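You operate a simulated robot arm through the tools that you are given. There is no shell and no other tool.

You run a simulated robot arm. Do the job below in one go: nothing can be reset, and whatever is moved stays where it is left.

Task
Refill the feeder chute with 2 pads and feed one out.
Fine: pads from the mat; the dial stays on 1; switch the feeder off after.

The check looks at the end state, three seconds after you hand in, the way a careful person would. Anything else that was tipped, shoved, dropped, spilled or broken makes it a failure.

Robot
A 7-joint arm with a two-finger gripper, fixed in place. Base frame: the origin is at the foot of the arm, x ahead of it, y to its left, z up; the work surface is at about z = 860. Units: mm, degrees, N and s.
With the tool pointing down near the work surface it reaches from about 300 to 740 mm from the base axis. Its first joint turns from -166.0 to 166.0 degrees. Payload 2.94 kg.
The TCP is the grasp point between the finger pads, 30 mm short of the fingertips. In the tool frame z runs along the fingers and y along their closing line. The gripper opens to 138 mm. The gripper's body begins 109 mm behind the TCP.
Orientation is that of the tool frame in the base frame, as a unit quaternion [x, y, z, w]. With the fingers straight down and closing along the base's y, the tool's x points along the base's -x, its y along +y and its z along -z.

Tools
- The arm moves only by the tool move_arm. Its argument "commands" is a list of rows, each a list of 7 numbers: the shift along the base's x, y, z in mm, then the turn, a rotation vector about the base's x, y, z in degrees, then the finger opening in mm, from 0 to 138. In form: [[x, y, z, wx, wy, wz, gripper], ...]. A call has 1 to 20 rows; each row shifts and turns the commanded pose from where the row before left it. Rows are played at 5 a second. More than 50 mm and 8.6 degrees between two rows, or a gripper value outside its range, and nothing of the call is played. Where a pose cannot be reached the arm comes as near as it can. A force on the tool above 40 N (or 10 N above the force at the start of the call, whichever is more), or a blocked arm, ends the call early, and 0.2 s more pass. The fingers move at their own pace and stop on an object; they squeeze with about 26 N. The grip force told is the motor's: it shows also when the fingers shut on nothing. Time passes only in rows, and 0.2 s behind the last, so rows that do not move let the fingers close. It gives the time, the measured TCP pose, the force on the tool (base axes), the opening and the grip force at its end, in the units of the frame above (readings bear some noise), with the torque about the TCP (base axes, N m) and any sound that the robot's microphone picked up.
- Cameras (640 x 400 px; columns grow to the right, rows downward): "scene" is fixed at [393.5, 639.4, 1633.7]; the picture's right is [-0.92, -0.39, 0.00], its down [-0.36, 0.86, -0.37] and it looks along [0.14, -0.34, -0.93] (base axes); focal length 320 px, centre (320, 200). "wrist" rides on the gripper at [71, 19, -146] in the tool frame; the picture's right is [-0.26, 0.97, 0.00], its down [-0.85, -0.23, -0.48] and it looks along [-0.46, -0.12, 0.88] (tool axes); focal length 280 px, centre (320, 200). There is no depth. A picture from a camera that has moved, and an enlarged one, comes with that camera's place and axes in the base frame and with its lens. The place of the scene camera against the robot may be out by one fixed shift of up to 12 mm in any direction.
- camera(camera): a new picture of that camera. No time passes.
- slide_trunk(by): slides the trunk up (or, below 0, down) by that many mm; the arm rides with it, the base frame stays. It gives what a move gives, with no picture.
- enlarge(camera, box): a new picture of the part [left, top, right, bottom] of that camera's present view, enlarged. No time passes.
- hand_in(): hands the job in; it is judged then, once.

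Nothing tells you positions but the pictures and the camera data. Unless the task says otherwise, let go and move clear before handing in.

The tools are called after ">>>" as a command line: name --pt "numbers of a row" for each row, then --argument value for the rest, lists and objects as JSON in quotes. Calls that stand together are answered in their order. move_arm: Moves the arm, as the interface text tells. Its arguments: {"type":"object","properties":{"commands":{"type":"array"}},"required":["commands"]} The other tools are called the same way: slide_trunk (by) slides the trunk up or down; camera (camera) takes a picture; enlarge (camera, box) takes an enlarged picture of a part of a camera's view; hand_in () hands the job in.

At the start:

```text
clock: 0.0
position: [433.3, 329.1, 1183.7]
tool_rot: [0.0, 1.0, 0.001, 0.0]
force: [-0.2, 0.2, 0.0]
ft_torque: [0.01, -0.01, -0.01]
gripper_width: 138.1
grip_force: 0.1
trunk travel left (down, up): [-425.0, 29.0]
```

scene: 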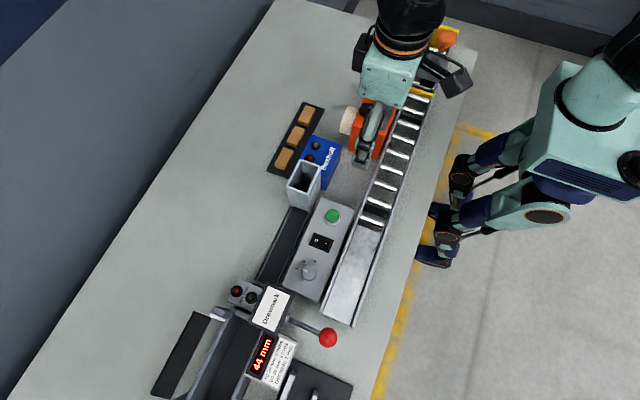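
wrist: 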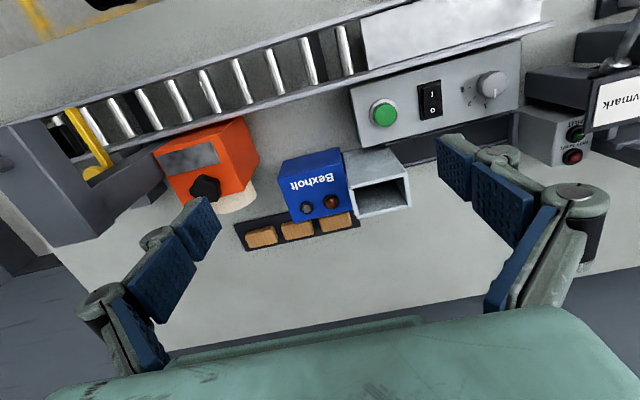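

I see a bench with a mat holding three tan pads, a blue "Bexholt" box beside a square feeder chute, and a grey control panel with a green button, a rocker switch and a dial. I'll enlarge these areas before moving anything.

>>> enlarge --camera "scene" --box '[250, 90, 410, 210]'

>>> enlarge --camera "scene" --box '[220, 190, 380, 310]'

>>> enlarge --camera "wrist" --box '[220, 130, 420, 260]'

>>> enlarge --camera "wrist" --box '[340, 40, 540, 170]'

```text
3.33 times, centred on (330, 150) of scene
camera zoom: at [393.5, 639.4, 1633.7], right [-0.92, -0.39, 0.0], down [-0.36, 0.86, -0.37], along [0.14, -0.34, -0.93], focal length 1067 px, centre (287, 367)
```

zoom: 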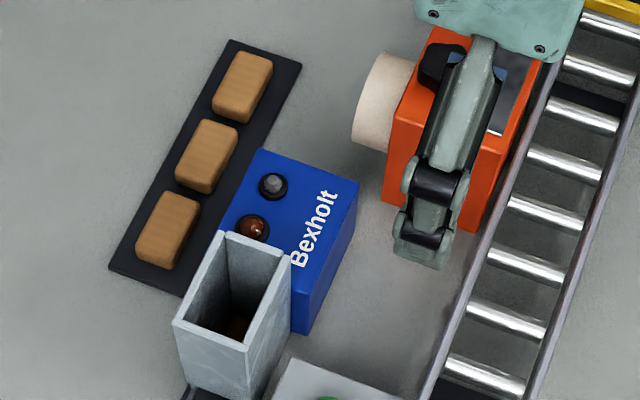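

```text
3.33 times, centred on (300, 250) of scene
camera zoom: at [393.5, 639.4, 1633.7], right [-0.92, -0.39, 0.0], down [-0.36, 0.86, -0.37], along [0.14, -0.34, -0.93], focal length 1067 px, centre (387, 33)
```

zoom: 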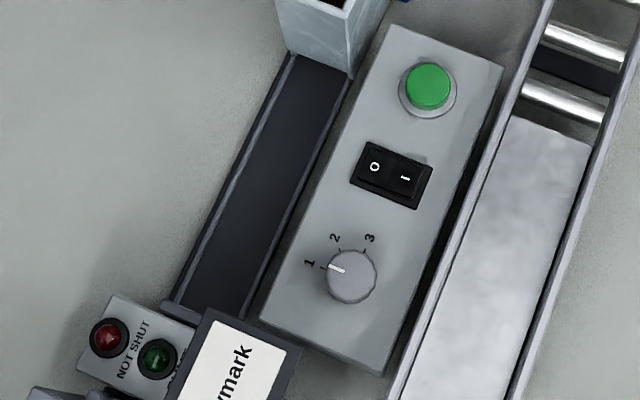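

```text
3.08 times, centred on (320, 195) of wrist
camera zoom: at [364.0, 349.3, 1330.3], right [0.26, 0.97, 0.0], down [0.85, -0.23, 0.48], along [0.46, -0.12, -0.88], focal length 863 px, centre (320, 215)
```

zoom: 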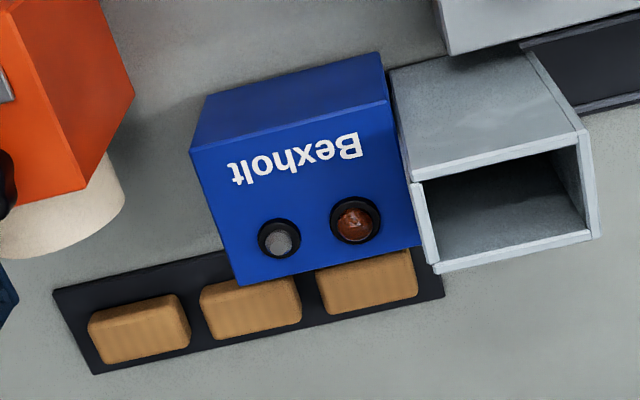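

```text
3.08 times, centred on (440, 105) of wrist
camera zoom: at [364.0, 349.3, 1330.3], right [0.26, 0.97, 0.0], down [0.85, -0.23, 0.48], along [0.46, -0.12, -0.88], focal length 863 px, centre (-49, 492)
```

zoom: 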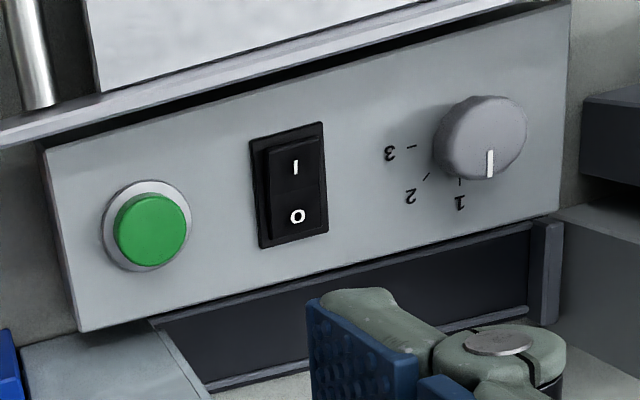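

I estimate the pads lie near x≈655, y≈153/226/303, the chute mouth near (550, 385) with its rim around z≈1000, and the panel just in front of it. I'll move the wrist camera forward at the same height for a second, more accurate view.

>>> move_arm --pt "40 0 0 0 0 0 138" --pt "40 0 0 0 0 0 138" --pt "20 0 0 0 0 0 138" --pt "0 0 0 0 0 0 138"

```text
clock: 1.0
position: [533.2, 327.8, 1184.0]
tool_rot: [-0.001, 1.0, 0.0, 0.0]
force: [-0.1, -0.1, -0.6]
ft_torque: [0.02, -0.02, 0.0]
gripper_width: 138.1
grip_force: 0.0
trunk travel left (down, up): [-425.0, 29.0]
```

The arm is now 100 mm further forward, at about (533, 328, 1184). I'll take the second set of views.

>>> camera --camera "wrist"

>>> enlarge --camera "wrist" --box '[220, 30, 420, 155]'

>>> enlarge --camera "scene" --box '[270, 150, 350, 210]'

```text
taken
camera wrist: at [464.3, 349.3, 1330.2], right [0.26, 0.97, 0.0], down [0.85, -0.23, 0.48], along [0.46, -0.12, -0.88], focal length 280 px, centre (320, 200)
```

wrist: 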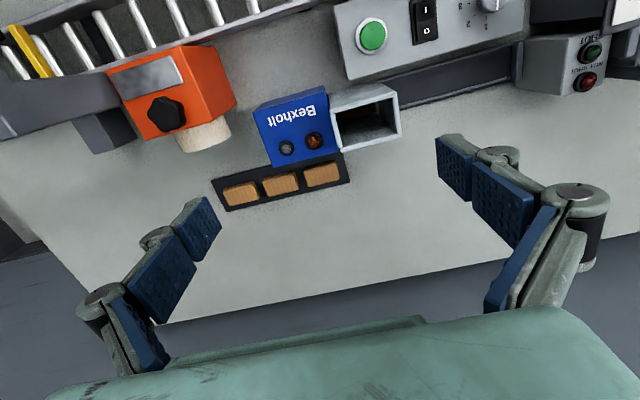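

```text
3.20 times, centred on (320, 92) of wrist
camera zoom: at [464.3, 349.3, 1330.2], right [0.26, 0.97, 0.0], down [0.85, -0.23, 0.48], along [0.46, -0.12, -0.88], focal length 897 px, centre (320, 544)
```

zoom: 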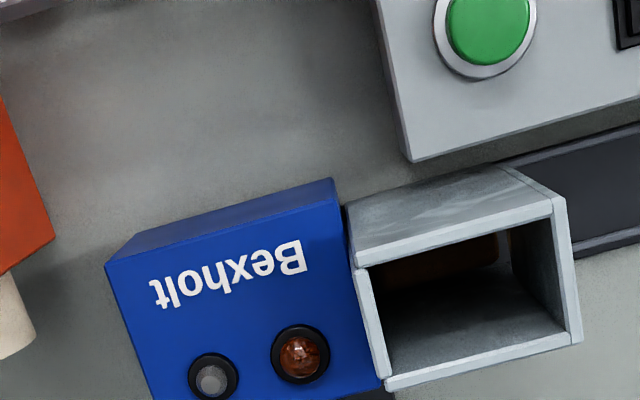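

```text
6.67 times, centred on (310, 180) of scene
camera zoom: at [393.5, 639.4, 1633.7], right [-0.92, -0.39, 0.0], down [-0.36, 0.86, -0.37], along [0.14, -0.34, -0.93], focal length 2134 px, centre (387, 333)
```

zoom: 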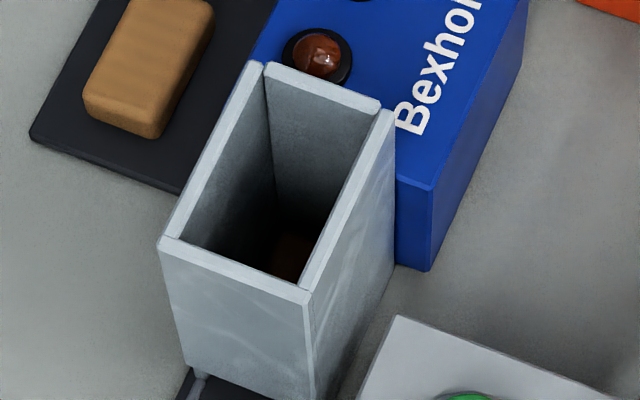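

The chute rim comes out at z≈997, spanning x≈529–580 and y≈346–421, and there seems to be something brown at the bottom. I'll put the wrist camera straight above the chute to look inside.

>>> move_arm --pt "42 17 0 0 0 0 138" --pt "42 17 0 0 0 0 138" --pt "0 0 0 0 0 0 138" --pt "0 0 0 0 0 0 138"

>>> camera --camera "wrist"

>>> enlarge --camera "wrist" --box '[260, 0, 400, 90]'

>>> enlarge --camera "wrist" --box '[160, 70, 320, 170]'

```text
clock: 2.0
position: [595.0, 354.7, 1184.4]
tool_rot: [0.0, 1.0, 0.0, 0.001]
force: [-0.7, -0.8, -0.4]
ft_torque: [0.02, -0.04, -0.02]
gripper_width: 138.0
grip_force: 0.0
out of reach, approached as far as the arm can: row 2
trunk travel left (down, up): [-425.0, 29.0]
```

```text
taken
camera wrist: at [525.3, 374.6, 1330.6], right [0.26, 0.97, 0.0], down [0.85, -0.23, 0.48], along [0.46, -0.12, -0.88], focal length 280 px, centre (320, 200)
```

wrist: 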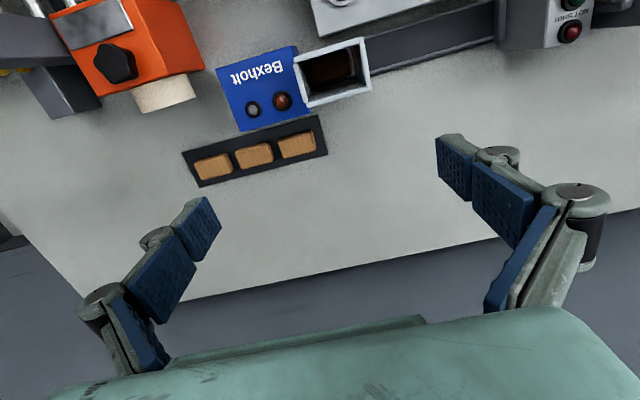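

```text
4.44 times, centred on (330, 45) of wrist
camera zoom: at [525.3, 374.6, 1330.6], right [0.26, 0.97, 0.0], down [0.85, -0.23, 0.48], along [0.46, -0.12, -0.88], focal length 1246 px, centre (276, 889)
```

zoom: 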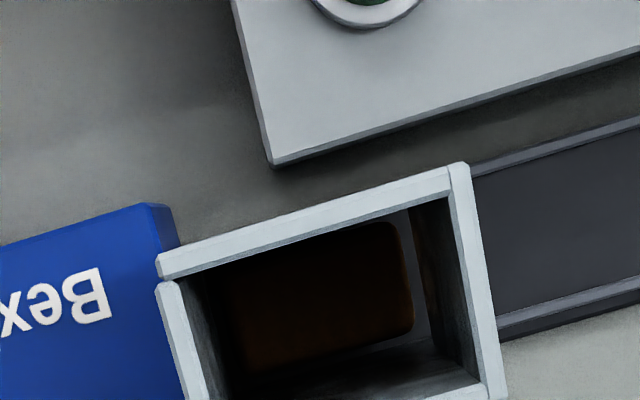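

```text
4.00 times, centred on (240, 120) of wrist
camera zoom: at [525.3, 374.6, 1330.6], right [0.26, 0.97, 0.0], down [0.85, -0.23, 0.48], along [0.46, -0.12, -0.88], focal length 1122 px, centre (640, 520)
```

zoom: 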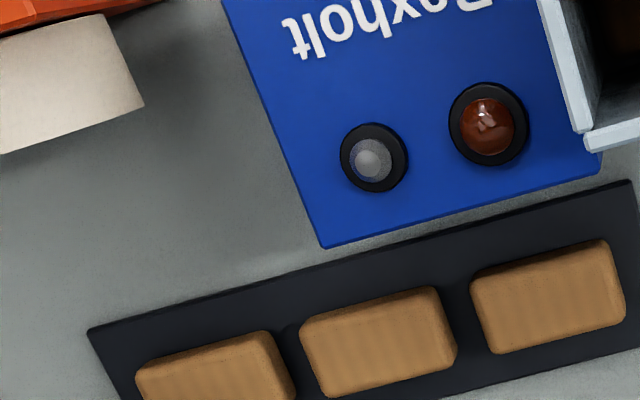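

A pad already sits at the bottom of the chute, there are three more on the mat at a spacing of about 75 mm, and the arm is near its reach limit at this height. I'll back off a little and yaw the gripper 90° so it can grip the pads across their short side, well clear of neighbouring pads.

>>> move_arm --pt "-30 -30 0 0 0 0 138" --pt "-30 -30 0 0 0 0 138" --pt "0 0 0 0 0 7.5 100" --pt "0 0 0 0 0 7.5 100" --pt "0 0 0 0 0 7.5 100" --pt "0 0 0 0 0 7.5 100" --pt "0 0 0 0 0 7.5 100" --pt "0 0 0 0 0 7.5 100" --pt "0 0 0 0 0 7.5 100" --pt "0 0 0 0 0 7.5 100" --pt "0 0 0 0 0 7.5 100" --pt "0 0 0 0 0 7.5 100" --pt "0 0 0 0 0 7.5 100" --pt "0 0 0 0 0 7.5 100" --pt "0 0 0 0 0 0 100" --pt "0 0 0 0 0 0 100"

>>> camera --camera "wrist"

>>> camera --camera "scene"

```text
clock: 5.4
position: [535.1, 294.4, 1183.3]
tool_rot: [0.708, -0.706, 0.0, 0.0]
force: [0.0, -0.2, 0.1]
ft_torque: [0.02, 0.01, 0.0]
gripper_width: 100.4
grip_force: 0.1
trunk travel left (down, up): [-425.0, 29.0]
```

```text
taken
camera wrist: at [517.8, 224.0, 1329.8], right [-0.97, 0.26, 0.0], down [0.23, 0.85, 0.48], along [0.12, 0.46, -0.88], focal length 280 px, centre (320, 200)
```

wrist: 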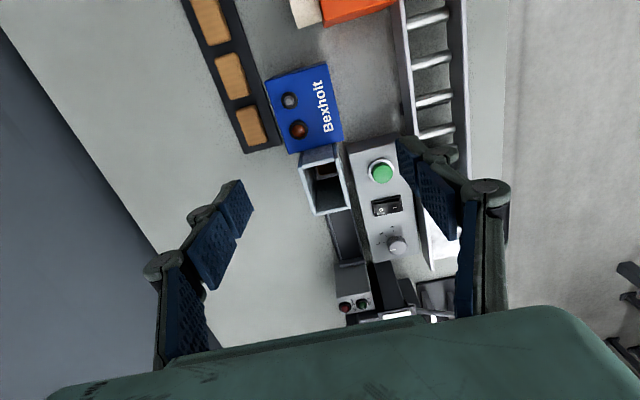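

```text
taken
```

scene: 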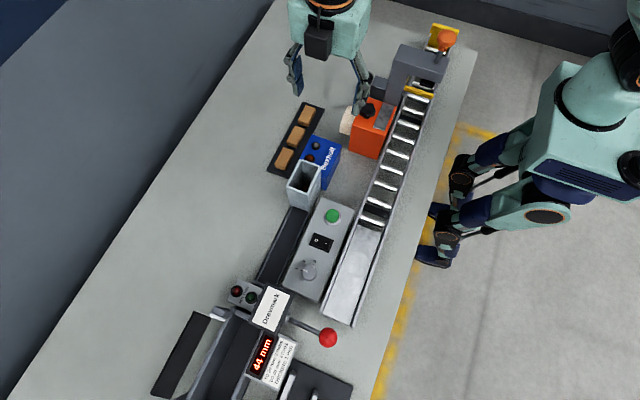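

The 90° yaw worked cleanly. From this side I'll enlarge the pads, chute and panel to measure them more precisely.

>>> enlarge --camera "wrist" --box '[170, 0, 350, 112]'

>>> enlarge --camera "wrist" --box '[220, 60, 360, 150]'

>>> enlarge --camera "wrist" --box '[290, 130, 430, 220]'

>>> enlarge --camera "scene" --box '[270, 190, 370, 290]'

```text
3.56 times, centred on (260, 56) of wrist
camera zoom: at [517.8, 224.0, 1329.8], right [-0.97, 0.26, 0.0], down [0.23, 0.85, 0.48], along [0.12, 0.46, -0.88], focal length 997 px, centre (533, 712)
```

zoom: 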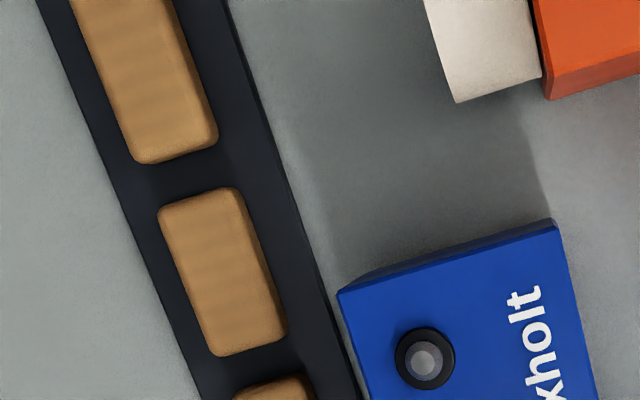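

```text
4.44 times, centred on (290, 105) of wrist
camera zoom: at [517.8, 224.0, 1329.8], right [-0.97, 0.26, 0.0], down [0.23, 0.85, 0.48], along [0.12, 0.46, -0.88], focal length 1246 px, centre (453, 622)
```

zoom: 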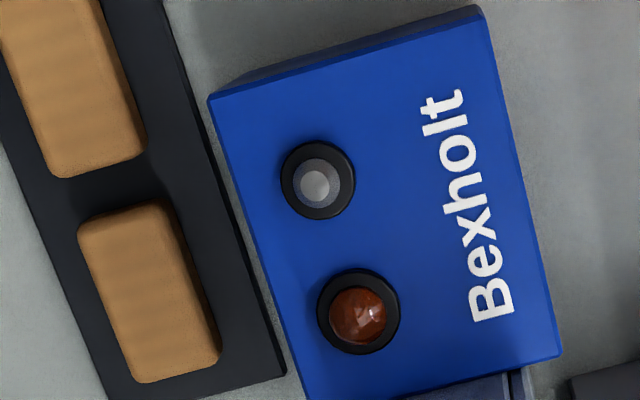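

```text
4.44 times, centred on (360, 175) of wrist
camera zoom: at [517.8, 224.0, 1329.8], right [-0.97, 0.26, 0.0], down [0.23, 0.85, 0.48], along [0.12, 0.46, -0.88], focal length 1246 px, centre (142, 311)
```

zoom: 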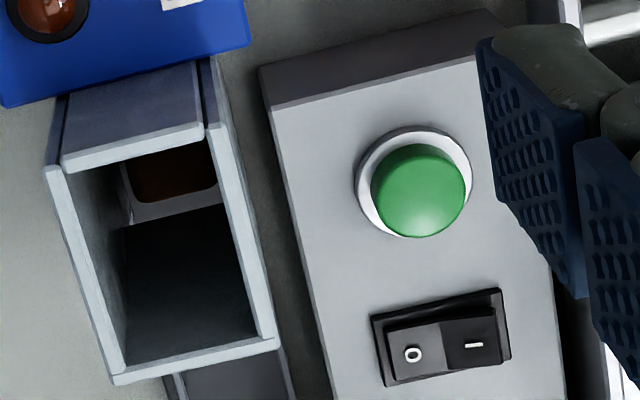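

```text
4.00 times, centred on (320, 240) of scene
camera zoom: at [393.5, 639.4, 1633.7], right [-0.92, -0.39, 0.0], down [-0.36, 0.86, -0.37], along [0.14, -0.34, -0.93], focal length 1280 px, centre (320, 40)
```

zoom: 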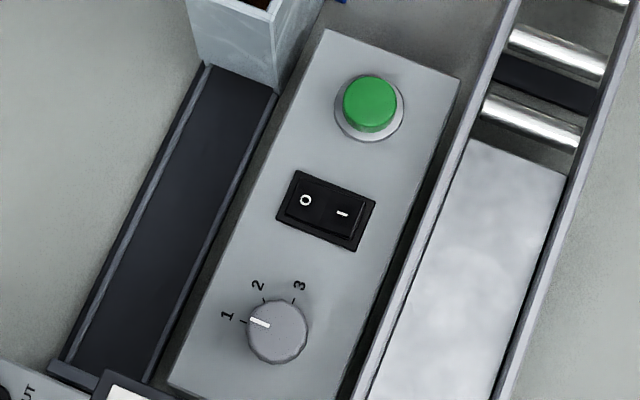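

Stereo gives pads about 57×33 mm with tops near z≈885. Their centres are near (650, 152), (650, 227) and (650, 302), and the chute's inner opening is about 41×66 mm, centred at (553.5, 383). I'll move above pad 1 and look from lower down.

>>> move_arm --pt "28.75 -35.5 0 0 0 0 80" --pt "28.75 -35.5 0 0 0 0 80" --pt "28.75 -35.5 0 0 0 0 80" --pt "28.75 -35.5 0 0 0 0 80" --pt "0 0 -40 0 0 0 80" --pt "0 0 -40 0 0 0 80" --pt "0 0 -40 0 0 0 80" --pt "0 0 -40 0 0 0 80" --pt "0 0 -24 0 0 0 80" --pt "0 0 0 0 0 0 80" --pt "0 0 0 0 0 0 80"

>>> camera --camera "wrist"

>>> camera --camera "scene"

```text
clock: 7.8
position: [650.4, 152.1, 1000.7]
tool_rot: [0.707, -0.707, 0.0, 0.001]
force: [0.0, 0.0, 0.3]
ft_torque: [-0.03, 0.0, 0.03]
gripper_width: 80.2
grip_force: 0.0
trunk travel left (down, up): [-425.0, 29.0]
```

```text
taken
camera wrist: at [633.7, 81.7, 1145.9], right [-0.97, 0.26, 0.0], down [0.23, 0.85, 0.48], along [0.12, 0.46, -0.88], focal length 280 px, centre (320, 200)
```

wrist: 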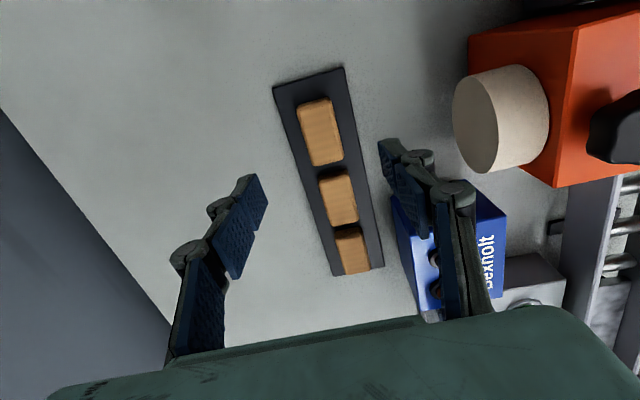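

```text
taken
```

scene: 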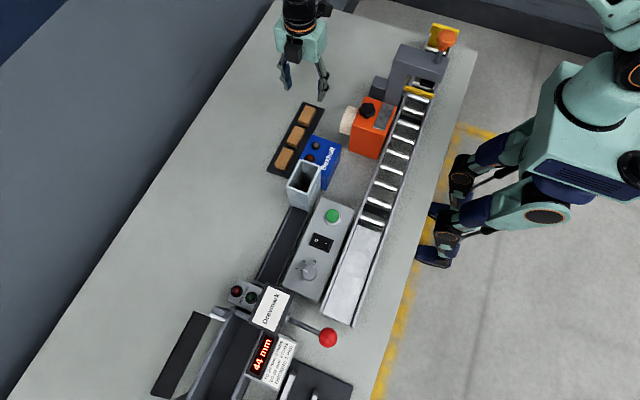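

>>> enlarge --camera "wrist" --box '[260, 70, 400, 170]'

>>> enlarge --camera "wrist" --box '[260, 160, 400, 280]'

```text
4.00 times, centred on (330, 120) of wrist
camera zoom: at [633.7, 81.7, 1145.9], right [-0.97, 0.26, 0.0], down [0.23, 0.85, 0.48], along [0.12, 0.46, -0.88], focal length 1122 px, centre (280, 520)
```

zoom: 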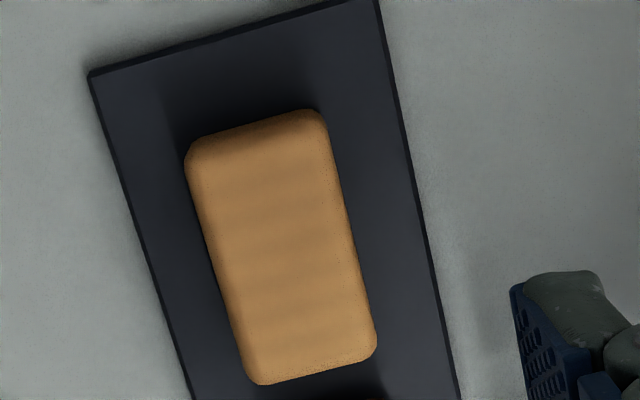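

```text
3.33 times, centred on (330, 220) of wrist
camera zoom: at [633.7, 81.7, 1145.9], right [-0.97, 0.26, 0.0], down [0.23, 0.85, 0.48], along [0.12, 0.46, -0.88], focal length 935 px, centre (287, 133)
```

zoom: 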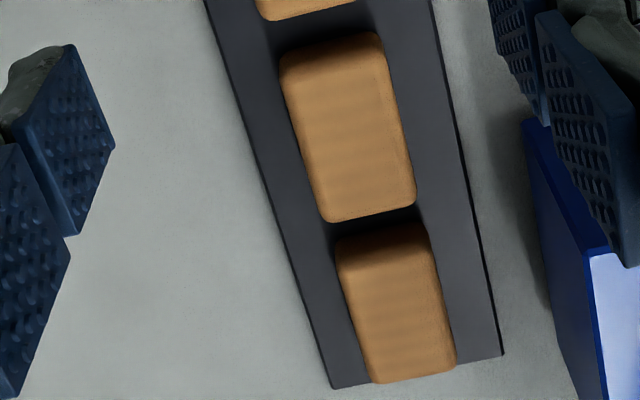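

Pad 1 is centred at about (651, 152) and square to the gripper. I'll lower until the fingertips are just above pad height and check the view again.

>>> move_arm --pt "0.5 0 -30 0 0 0 62" --pt "0 0 -30 0 0 0 62" --pt "0 0 -15 0 0 0 62" --pt "0 0 0 0 0 0 62" --pt "0 0 0 0 0 0 62"

>>> camera --camera "wrist"

>>> enlarge --camera "scene" --box '[270, 60, 350, 120]'

>>> enlarge --camera "wrist" --box '[220, 60, 420, 200]'

```text
clock: 9.0
position: [651.5, 152.1, 924.5]
tool_rot: [0.707, -0.707, 0.0, -0.001]
force: [-0.1, 0.0, -0.8]
ft_torque: [0.03, 0.01, 0.04]
gripper_width: 62.0
grip_force: 0.0
trunk travel left (down, up): [-425.0, 29.0]
```

```text
taken
camera wrist: at [634.3, 82.5, 1071.0], right [-0.97, 0.26, 0.0], down [0.23, 0.85, 0.48], along [0.12, 0.46, -0.88], focal length 280 px, centre (320, 200)
```

wrist: 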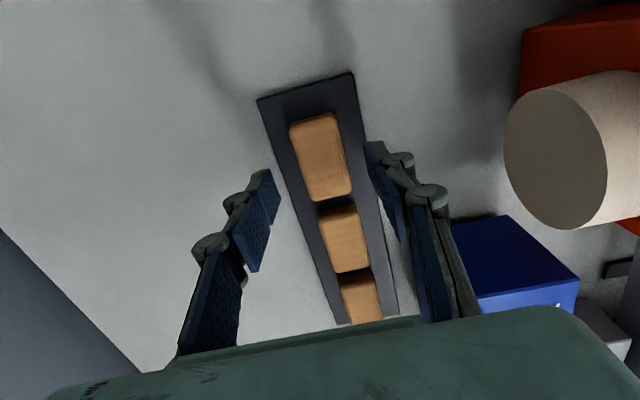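

```text
6.67 times, centred on (310, 90) of scene
camera zoom: at [393.5, 639.4, 1633.7], right [-0.92, -0.39, 0.0], down [-0.36, 0.86, -0.37], along [0.14, -0.34, -0.93], focal length 2134 px, centre (387, 933)
```

zoom: 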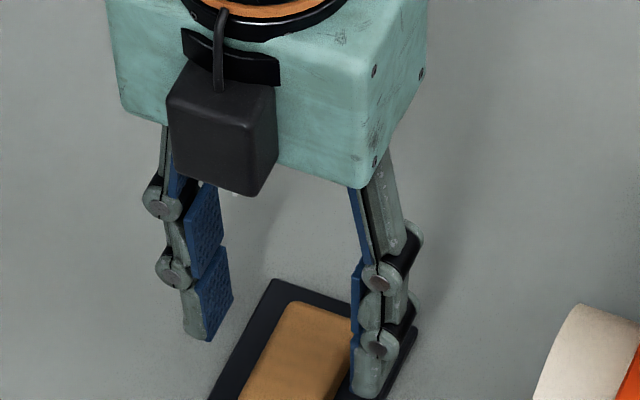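

```text
2.86 times, centred on (320, 130) of wrist
camera zoom: at [634.3, 82.5, 1071.0], right [-0.97, 0.26, 0.0], down [0.23, 0.85, 0.48], along [0.12, 0.46, -0.88], focal length 801 px, centre (320, 400)
```

zoom: 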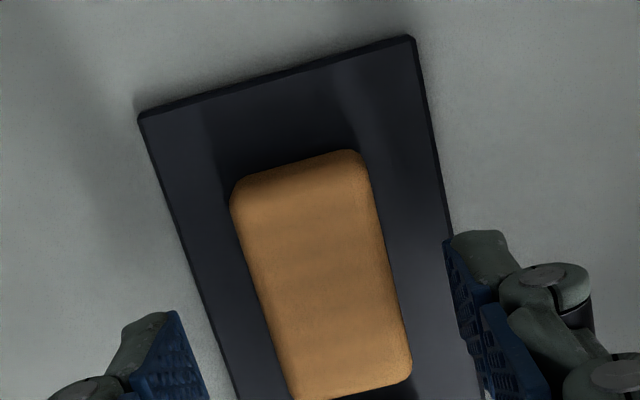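

The mat is centred at x≈651.5 and the pad top is at about z≈880, so the fingers straddle the pad with room on both sides. I'll lower the tips to about z=870 and close.

>>> move_arm --pt "0 0.5 -12 0 0 0 62" --pt "0 0 -12.5 0 0 0 62" --pt "0 0 0 0 0 0 62" --pt "0 0 0 0 0 0 46" --pt "0 0 0 0 0 0 30" --pt "0 0 0 0 0 0 20" --pt "0 0 0 0 0 0 20" --pt "0 0 0 0 0 0 20"

>>> camera --camera "wrist"

>>> enlarge --camera "scene" --box '[260, 60, 360, 135]'

```text
clock: 10.8
position: [651.3, 152.5, 900.4]
tool_rot: [0.707, -0.707, 0.0, 0.001]
force: [-0.6, 0.1, 0.1]
ft_torque: [0.02, 0.01, 0.01]
gripper_width: 32.4
grip_force: 26.4
trunk travel left (down, up): [-425.0, 29.0]
```

```text
taken
camera wrist: at [633.9, 82.7, 1046.3], right [-0.97, 0.26, 0.0], down [0.23, 0.85, 0.48], along [0.12, 0.46, -0.88], focal length 280 px, centre (320, 200)
```

wrist: 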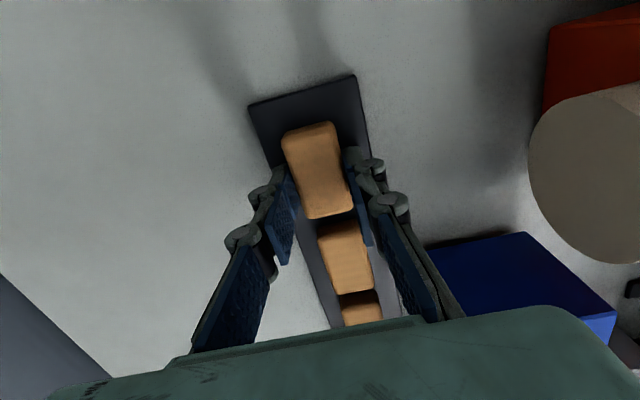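

```text
5.33 times, centred on (310, 98) of scene
camera zoom: at [393.5, 639.4, 1633.7], right [-0.92, -0.39, 0.0], down [-0.36, 0.86, -0.37], along [0.14, -0.34, -0.93], focal length 1707 px, centre (373, 747)
```

zoom: 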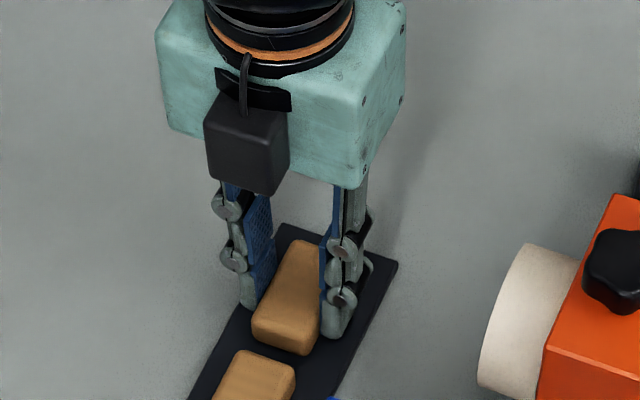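

The pad is gripped at 32.4 mm. I'll enlarge the wrist view to measure how far the pad is offset along y from the finger centre.

>>> enlarge --camera "wrist" --box '[240, 60, 400, 240]'

```text
2.22 times, centred on (320, 150) of wrist
camera zoom: at [633.9, 82.7, 1046.3], right [-0.97, 0.26, 0.0], down [0.23, 0.85, 0.48], along [0.12, 0.46, -0.88], focal length 623 px, centre (320, 311)
```

zoom: 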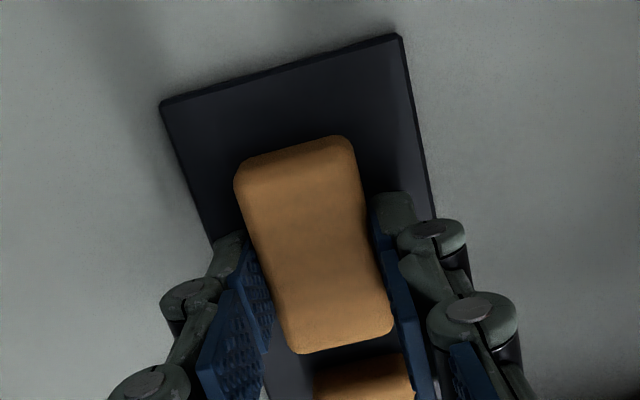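

The pad sits about +1 mm in y from the tool centre, which is good. I'll lift it straight up, carry it over the chute and check the alignment before lowering.

>>> move_arm --pt "0 0 20 0 0 0 20" --pt "0 0 40 0 0 0 20" --pt "0 0 45 0 0 0 20" --pt "0 0 45 0 0 0 20" --pt "0 0 50 0 0 0 20" --pt "-14 33 0 0 0 0 20" --pt "-14 33 0 0 0 0 20" --pt "-14 33 0 0 0 0 20" --pt "-14 33 0 0 0 0 20" --pt "-14 33 0 0 0 0 20" --pt "-14 33 0 0 0 0 20" --pt "-13.8 31.7 0 0 0 0 20" --pt "0 0 0 0 0 0 20" --pt "0 0 -20 0 0 0 20" --pt "0 0 -20 0 0 0 20" --pt "0 0 0 0 0 0 20" --pt "0 0 0 0 0 0 20"

>>> camera --camera "wrist"

>>> enlarge --camera "wrist" --box '[240, 90, 400, 270]'

>>> enlarge --camera "scene" --box '[260, 120, 360, 210]'

```text
clock: 14.4
position: [552.7, 381.4, 1059.3]
tool_rot: [-0.707, 0.707, 0.0, -0.001]
force: [-0.7, -1.2, 0.2]
ft_torque: [-0.02, -0.01, -0.02]
gripper_width: 32.1
grip_force: 26.3
trunk travel left (down, up): [-425.0, 29.0]
```

```text
taken
camera wrist: at [535.5, 312.1, 1205.8], right [-0.97, 0.26, 0.0], down [0.23, 0.85, 0.48], along [0.12, 0.46, -0.88], focal length 280 px, centre (320, 200)
```

wrist: 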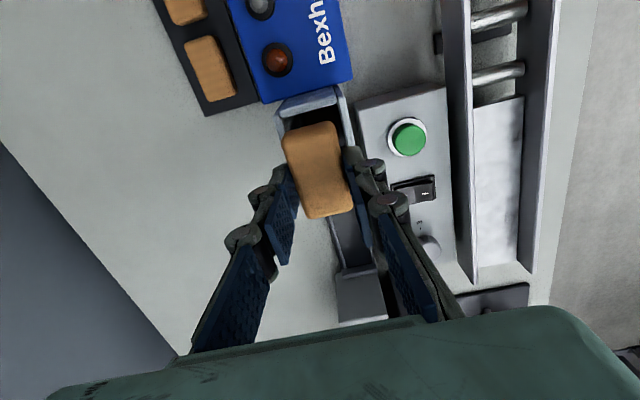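

```text
2.22 times, centred on (320, 180) of wrist
camera zoom: at [535.5, 312.1, 1205.8], right [-0.97, 0.26, 0.0], down [0.23, 0.85, 0.48], along [0.12, 0.46, -0.88], focal length 623 px, centre (320, 244)
```

zoom: 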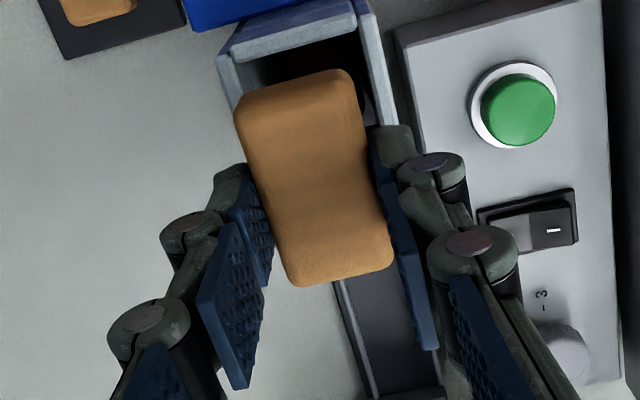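

```text
4.44 times, centred on (310, 165) of scene
camera zoom: at [393.5, 639.4, 1633.7], right [-0.92, -0.39, 0.0], down [-0.36, 0.86, -0.37], along [0.14, -0.34, -0.93], focal length 1423 px, centre (364, 356)
```

zoom: 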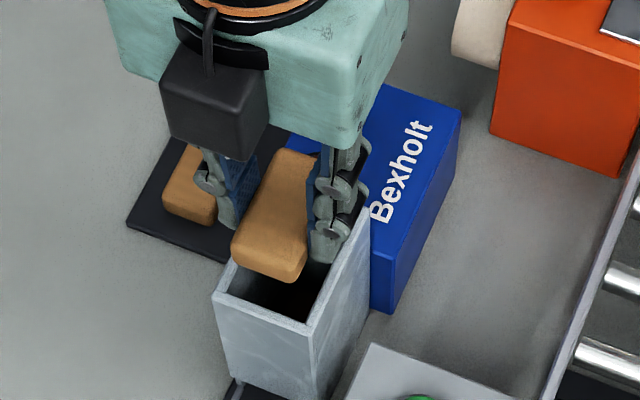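

The pad is over the chute mouth and lines up to within about 1 mm. I'll nudge it and lower it so its underside just enters the rim.

>>> move_arm --pt "0.7 0.6 -10 0 0 0 20" --pt "0 0 -10 0 0 0 20" --pt "0 0 -5 0 0 0 20" --pt "0 0 0 0 0 0 20" --pt "0 0 0 0 0 0 20"

>>> enlarge --camera "scene" --box '[275, 140, 345, 210]'

>>> enlarge --camera "wrist" --box '[240, 90, 400, 270]'

```text
clock: 15.6
position: [554.0, 382.4, 1035.0]
tool_rot: [0.708, -0.706, 0.0, -0.001]
force: [0.0, 0.3, 0.3]
ft_torque: [0.0, 0.0, 0.01]
gripper_width: 32.0
grip_force: 26.1
trunk travel left (down, up): [-425.0, 29.0]
```

```text
5.71 times, centred on (310, 175) of scene
camera zoom: at [393.5, 639.4, 1633.7], right [-0.92, -0.39, 0.0], down [-0.36, 0.86, -0.37], along [0.14, -0.34, -0.93], focal length 1829 px, centre (377, 343)
```

zoom: 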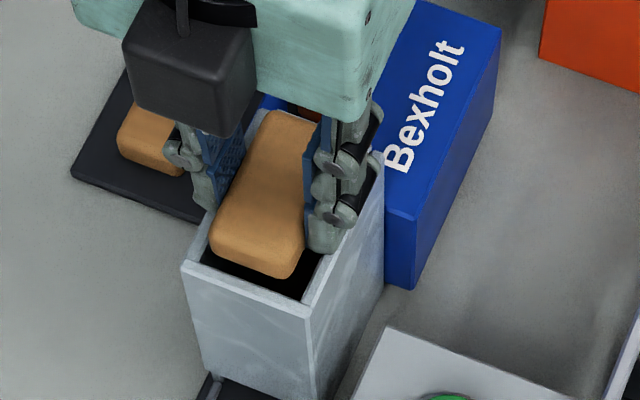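

```text
2.22 times, centred on (320, 180) of wrist
camera zoom: at [535.9, 313.1, 1180.8], right [-0.97, 0.26, 0.0], down [0.23, 0.85, 0.48], along [0.12, 0.46, -0.88], focal length 623 px, centre (320, 244)
```

zoom: 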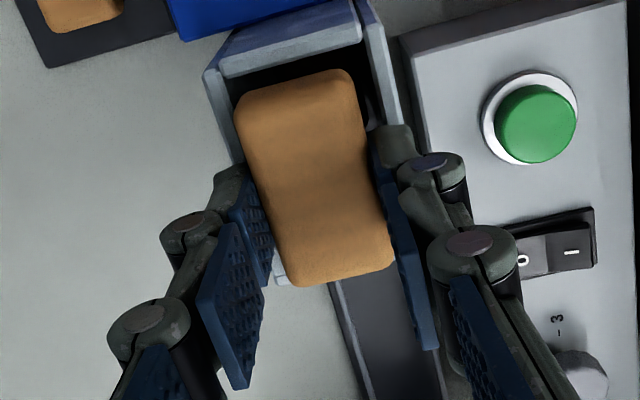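

The pad is centred and hovering just at the rim. I'll lower 4 mm more and release it.

>>> move_arm --pt "0 0.3 -4 0 0 0 20" --pt "0 0 0 0 0 0 20" --pt "0 0 0 0 0 0 20"

>>> enlarge --camera "scene" --box '[275, 140, 345, 210]'

```text
clock: 16.4
position: [554.2, 383.8, 1030.4]
tool_rot: [-0.707, 0.707, 0.0, 0.0]
force: [-0.9, -1.1, 0.9]
ft_torque: [0.02, 0.02, -0.02]
gripper_width: 32.2
grip_force: 26.4
trunk travel left (down, up): [-425.0, 29.0]
```

```text
5.71 times, centred on (310, 175) of scene
camera zoom: at [393.5, 639.4, 1633.7], right [-0.92, -0.39, 0.0], down [-0.36, 0.86, -0.37], along [0.14, -0.34, -0.93], focal length 1829 px, centre (377, 343)
```

zoom: 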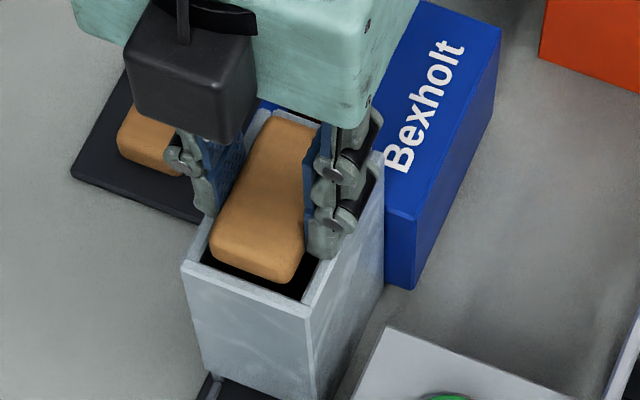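

The pad's lower edge is inside the mouth with a gap on every side. Releasing now.

>>> move_arm --pt "0 -0.5 0 0 0 0 20" --pt "0 0 0 0 0 0 70" --pt "0 0 0 0 0 0 70" --pt "0 0 0 0 0 0 70" --pt "0 0 30 0 0 0 70" --pt "0 0 40 0 0 0 70" --pt "0 0 0 0 0 0 70" --pt "0 0 0 0 0 0 70"

>>> camera --camera "wrist"

>>> enlarge --camera "wrist" --box '[240, 70, 400, 190]'

>>> enlarge --camera "scene" --box '[270, 90, 350, 210]'

```text
clock: 18.2
position: [555.1, 382.2, 1101.6]
tool_rot: [-0.707, 0.707, 0.001, 0.0]
force: [0.4, 0.5, 0.5]
ft_torque: [-0.01, 0.0, 0.01]
gripper_width: 70.3
grip_force: 0.1
trunk travel left (down, up): [-425.0, 29.0]
```

```text
taken
camera wrist: at [537.2, 313.0, 1247.9], right [-0.97, 0.26, 0.0], down [0.23, 0.85, 0.48], along [0.12, 0.46, -0.88], focal length 280 px, centre (320, 200)
```

wrist: 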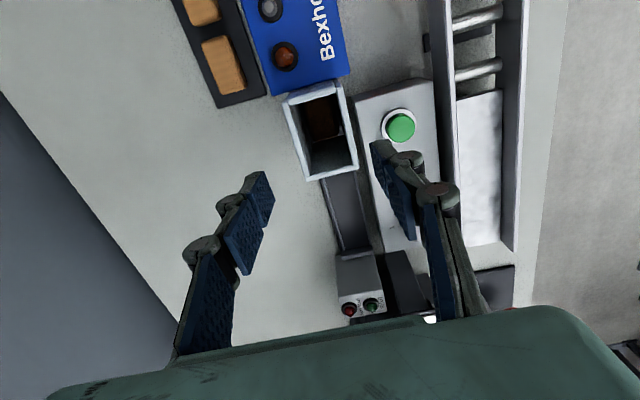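

```text
3.33 times, centred on (320, 130) of wrist
camera zoom: at [537.2, 313.0, 1247.9], right [-0.97, 0.26, 0.0], down [0.23, 0.85, 0.48], along [0.12, 0.46, -0.88], focal length 935 px, centre (320, 433)
```

zoom: 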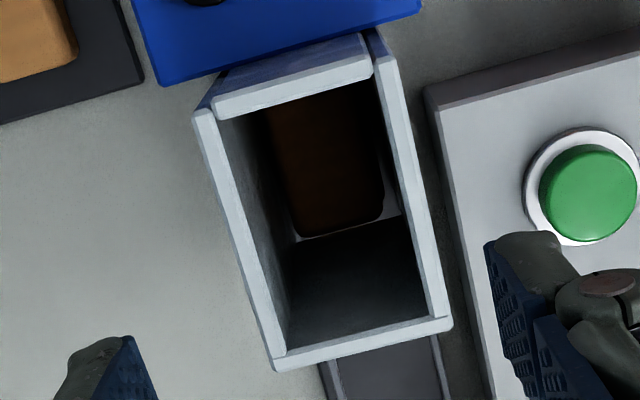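

```text
3.33 times, centred on (310, 150) of scene
camera zoom: at [393.5, 639.4, 1633.7], right [-0.92, -0.39, 0.0], down [-0.36, 0.86, -0.37], along [0.14, -0.34, -0.93], focal length 1067 px, centre (353, 367)
```

zoom: 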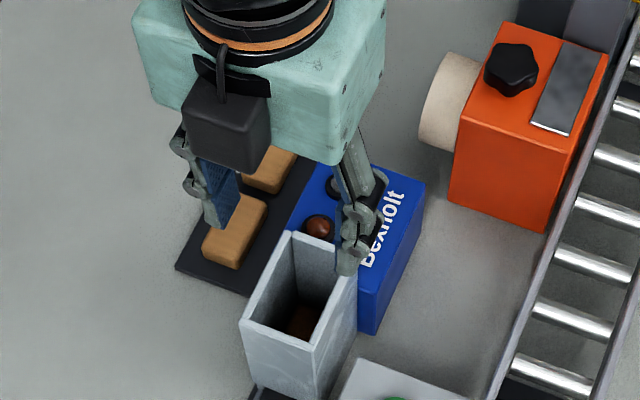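

The first pad dropped flat onto the one already in the chute, and nothing else moved. Next I'll go above the middle pad and look again at fingertip height.

>>> move_arm --pt "24.4 -38.7 0 0 0 0 62" --pt "24.4 -38.7 0 0 0 0 62" --pt "24.4 -38.7 0 0 0 0 62" --pt "24.3 -38.6 0 0 0 0 62" --pt "0 0 0 0 0 0 62" --pt "0 0 -45 0 0 0 62" --pt "0 0 -45 0 0 0 62" --pt "0 0 -45 0 0 0 62" --pt "0 0 -40 0 0 0 62" --pt "0 0 0 0 0 0 62" --pt "0 0 0 0 0 0 62"

>>> camera --camera "wrist"

>>> enlarge --camera "wrist" --box '[240, 70, 400, 250]'

>>> enlarge --camera "scene" --box '[270, 80, 350, 170]'

```text
clock: 20.6
position: [650.1, 226.8, 925.8]
tool_rot: [0.707, -0.707, 0.0, -0.001]
force: [0.3, 0.3, -0.6]
ft_torque: [0.01, 0.01, 0.01]
gripper_width: 62.1
grip_force: 0.1
trunk travel left (down, up): [-425.0, 29.0]
```

```text
taken
camera wrist: at [632.5, 158.0, 1071.2], right [-0.97, 0.26, 0.0], down [0.23, 0.85, 0.48], along [0.12, 0.46, -0.88], focal length 280 px, centre (320, 200)
```

wrist: 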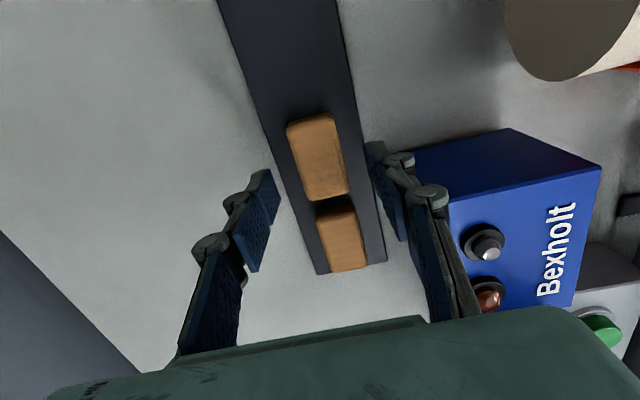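

```text
2.22 times, centred on (320, 160) of wrist
camera zoom: at [632.5, 158.0, 1071.2], right [-0.97, 0.26, 0.0], down [0.23, 0.85, 0.48], along [0.12, 0.46, -0.88], focal length 623 px, centre (320, 289)
```

zoom: 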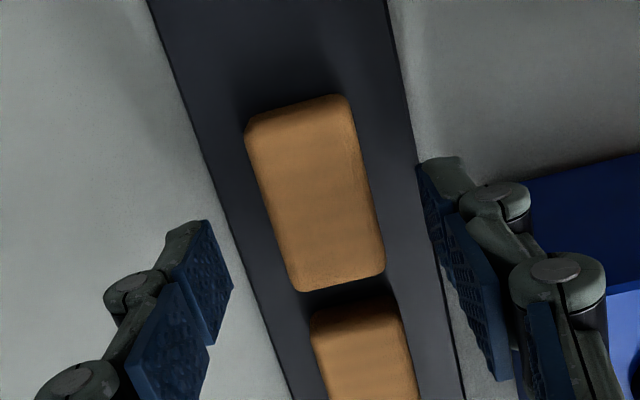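

```text
4.44 times, centred on (310, 125) of scene
camera zoom: at [393.5, 639.4, 1633.7], right [-0.92, -0.39, 0.0], down [-0.36, 0.86, -0.37], along [0.14, -0.34, -0.93], focal length 1423 px, centre (364, 533)
```

zoom: 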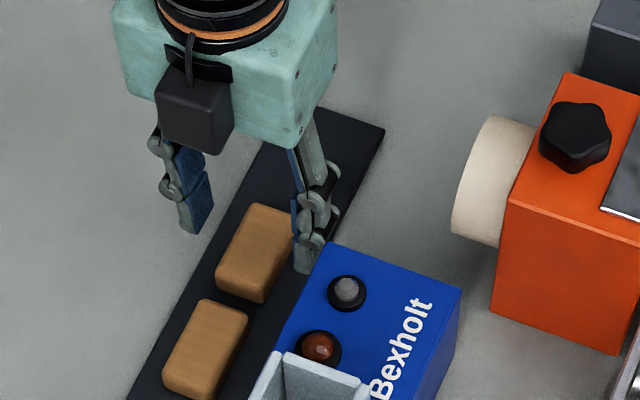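

The middle pad is at about (651.5, 229), so I'll nudge the tool by roughly +1.3 mm in x and +1.2 mm in y. Then I'll descend to the same grip height and close.

>>> move_arm --pt "1.3 1.2 -12 0 0 0 62" --pt "0 0 -13 0 0 0 62" --pt "0 0 0 0 0 0 62" --pt "0 0 0 0 0 0 46" --pt "0 0 0 0 0 0 30" --pt "0 0 0 0 0 0 20" --pt "0 0 0 0 0 0 20" --pt "0 0 0 0 0 0 20"

>>> enlarge --camera "wrist" --box '[240, 60, 400, 240]'

>>> enlarge --camera "scene" --box '[260, 80, 360, 170]'

```text
clock: 22.4
position: [652.3, 228.9, 900.3]
tool_rot: [-0.707, 0.708, -0.001, 0.0]
force: [-0.4, -0.5, -1.0]
ft_torque: [0.0, 0.01, -0.02]
gripper_width: 32.3
grip_force: 25.7
trunk travel left (down, up): [-425.0, 29.0]
```

```text
2.22 times, centred on (320, 150) of wrist
camera zoom: at [634.5, 159.3, 1046.5], right [-0.97, 0.26, 0.0], down [0.23, 0.85, 0.48], along [0.12, 0.46, -0.88], focal length 623 px, centre (320, 311)
```

zoom: 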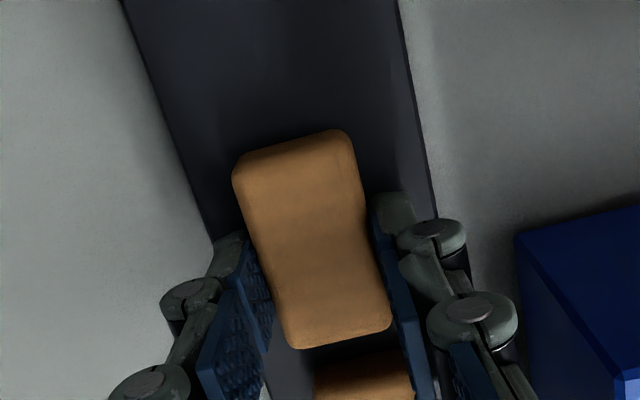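

```text
4.44 times, centred on (310, 125) of scene
camera zoom: at [393.5, 639.4, 1633.7], right [-0.92, -0.39, 0.0], down [-0.36, 0.86, -0.37], along [0.14, -0.34, -0.93], focal length 1423 px, centre (364, 533)
```

zoom: 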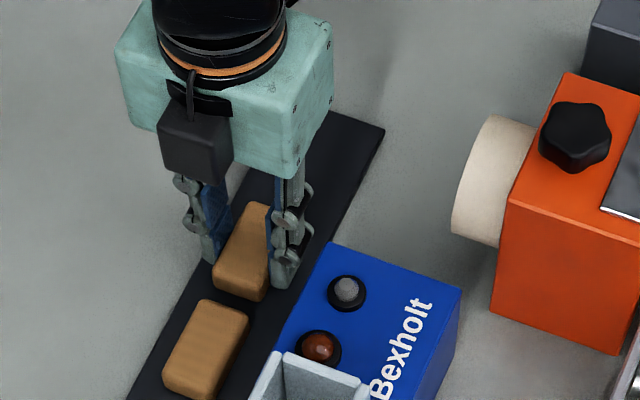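

The second pad is gripped centrally at 32.3 mm. I'll lift it and carry it over the chute as before.

>>> move_arm --pt "0 0 20 0 0 0 20" --pt "0 0 40 0 0 0 20" --pt "0 0 45 0 0 0 20" --pt "0 0 45 0 0 0 20" --pt "0 0 50 0 0 0 20" --pt "-19.7 30.8 0 0 0 0 20" --pt "-19.7 30.8 0 0 0 0 20" --pt "-19.7 30.8 0 0 0 0 20" --pt "-19.7 30.8 0 0 0 0 20" --pt "-19.7 30.8 0 0 0 0 20" --pt "0 0 0 0 0 0 20" --pt "0 0 -20 0 0 0 20" --pt "0 0 -20 0 0 0 20" --pt "0 0 -15 0 0 0 20" --pt "0 0 -8 0 0 0 20" --pt "0 0 0 0 0 0 20" --pt "0 0 0 0 0 0 20"

>>> enlarge --camera "wrist" --box '[240, 90, 400, 270]'

>>> enlarge --camera "scene" --box '[275, 140, 345, 210]'

```text
clock: 26.0
position: [554.3, 383.8, 1038.6]
tool_rot: [-0.707, 0.707, 0.0, 0.0]
force: [0.1, 0.5, -0.3]
ft_torque: [0.0, -0.03, 0.01]
gripper_width: 32.3
grip_force: 25.8
trunk travel left (down, up): [-425.0, 29.0]
```

```text
2.22 times, centred on (320, 180) of wrist
camera zoom: at [536.2, 313.4, 1184.3], right [-0.97, 0.26, 0.0], down [0.23, 0.85, 0.48], along [0.12, 0.46, -0.88], focal length 623 px, centre (320, 244)
```

zoom: 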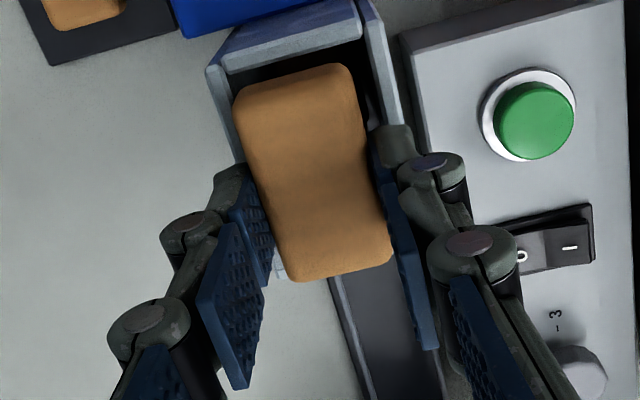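

```text
5.71 times, centred on (310, 175) of scene
camera zoom: at [393.5, 639.4, 1633.7], right [-0.92, -0.39, 0.0], down [-0.36, 0.86, -0.37], along [0.14, -0.34, -0.93], focal length 1829 px, centre (377, 343)
```

zoom: 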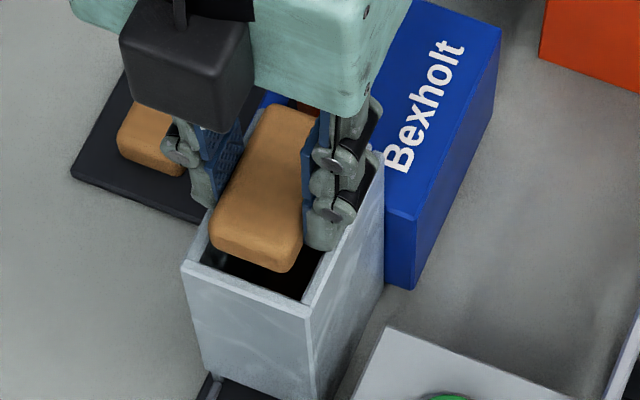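

The alignment matches the first drop. I'll lower to the same release height, let go and lift clear.

>>> move_arm --pt "-0.2 0.5 -5 0 0 0 20" --pt "0 0 -3 0 0 0 20" --pt "0 0 0 0 0 0 20" --pt "0 0 0 0 0 0 20" --pt "0 0 0 0 0 0 70" --pt "0 0 0 0 0 0 70" --pt "0 0 0 0 0 0 70" --pt "0 0 30 0 0 0 70" --pt "0 0 40 0 0 0 70" --pt "0 0 0 0 0 0 70" --pt "0 0 0 0 0 0 70"

>>> camera --camera "wrist"

>>> enlarge --camera "wrist" --box '[240, 70, 400, 190]'

>>> enlarge --camera "scene" --box '[270, 90, 350, 210]'

```text
clock: 28.4
position: [553.3, 383.1, 1101.4]
tool_rot: [0.707, -0.707, -0.001, 0.0]
force: [1.1, 0.1, -0.7]
ft_torque: [-0.02, 0.03, 0.03]
gripper_width: 70.3
grip_force: 0.1
trunk travel left (down, up): [-425.0, 29.0]
```

```text
taken
camera wrist: at [536.2, 314.2, 1247.1], right [-0.97, 0.26, 0.0], down [0.23, 0.85, 0.48], along [0.12, 0.46, -0.88], focal length 280 px, centre (320, 200)
```

wrist: 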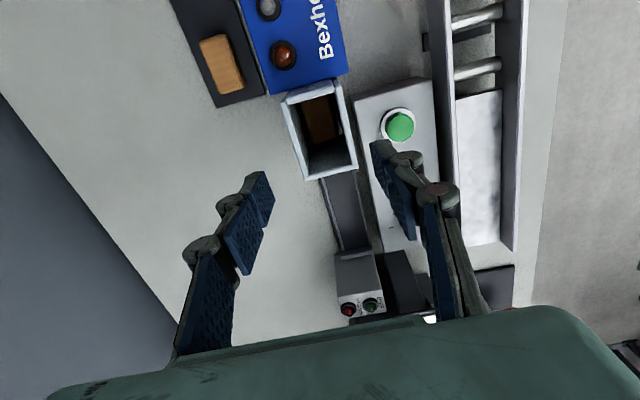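

```text
3.33 times, centred on (320, 130) of wrist
camera zoom: at [536.2, 314.2, 1247.1], right [-0.97, 0.26, 0.0], down [0.23, 0.85, 0.48], along [0.12, 0.46, -0.88], focal length 935 px, centre (320, 433)
```

zoom: 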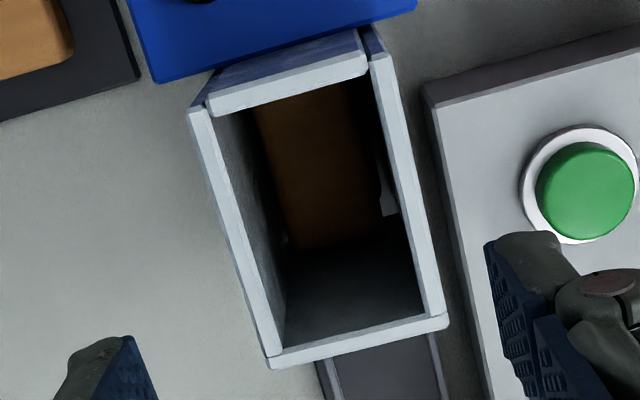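

```text
3.33 times, centred on (310, 150) of scene
camera zoom: at [393.5, 639.4, 1633.7], right [-0.92, -0.39, 0.0], down [-0.36, 0.86, -0.37], along [0.14, -0.34, -0.93], focal length 1067 px, centre (353, 367)
```

zoom: 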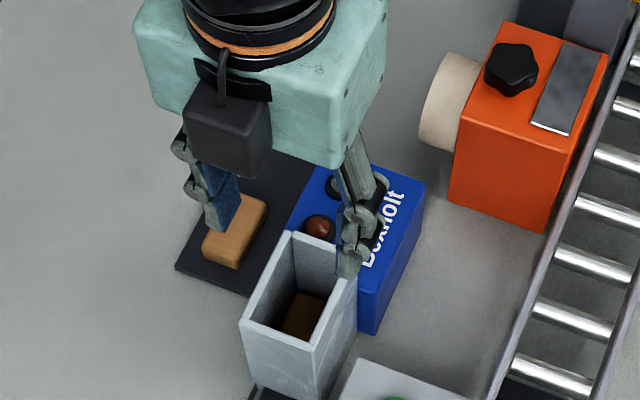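

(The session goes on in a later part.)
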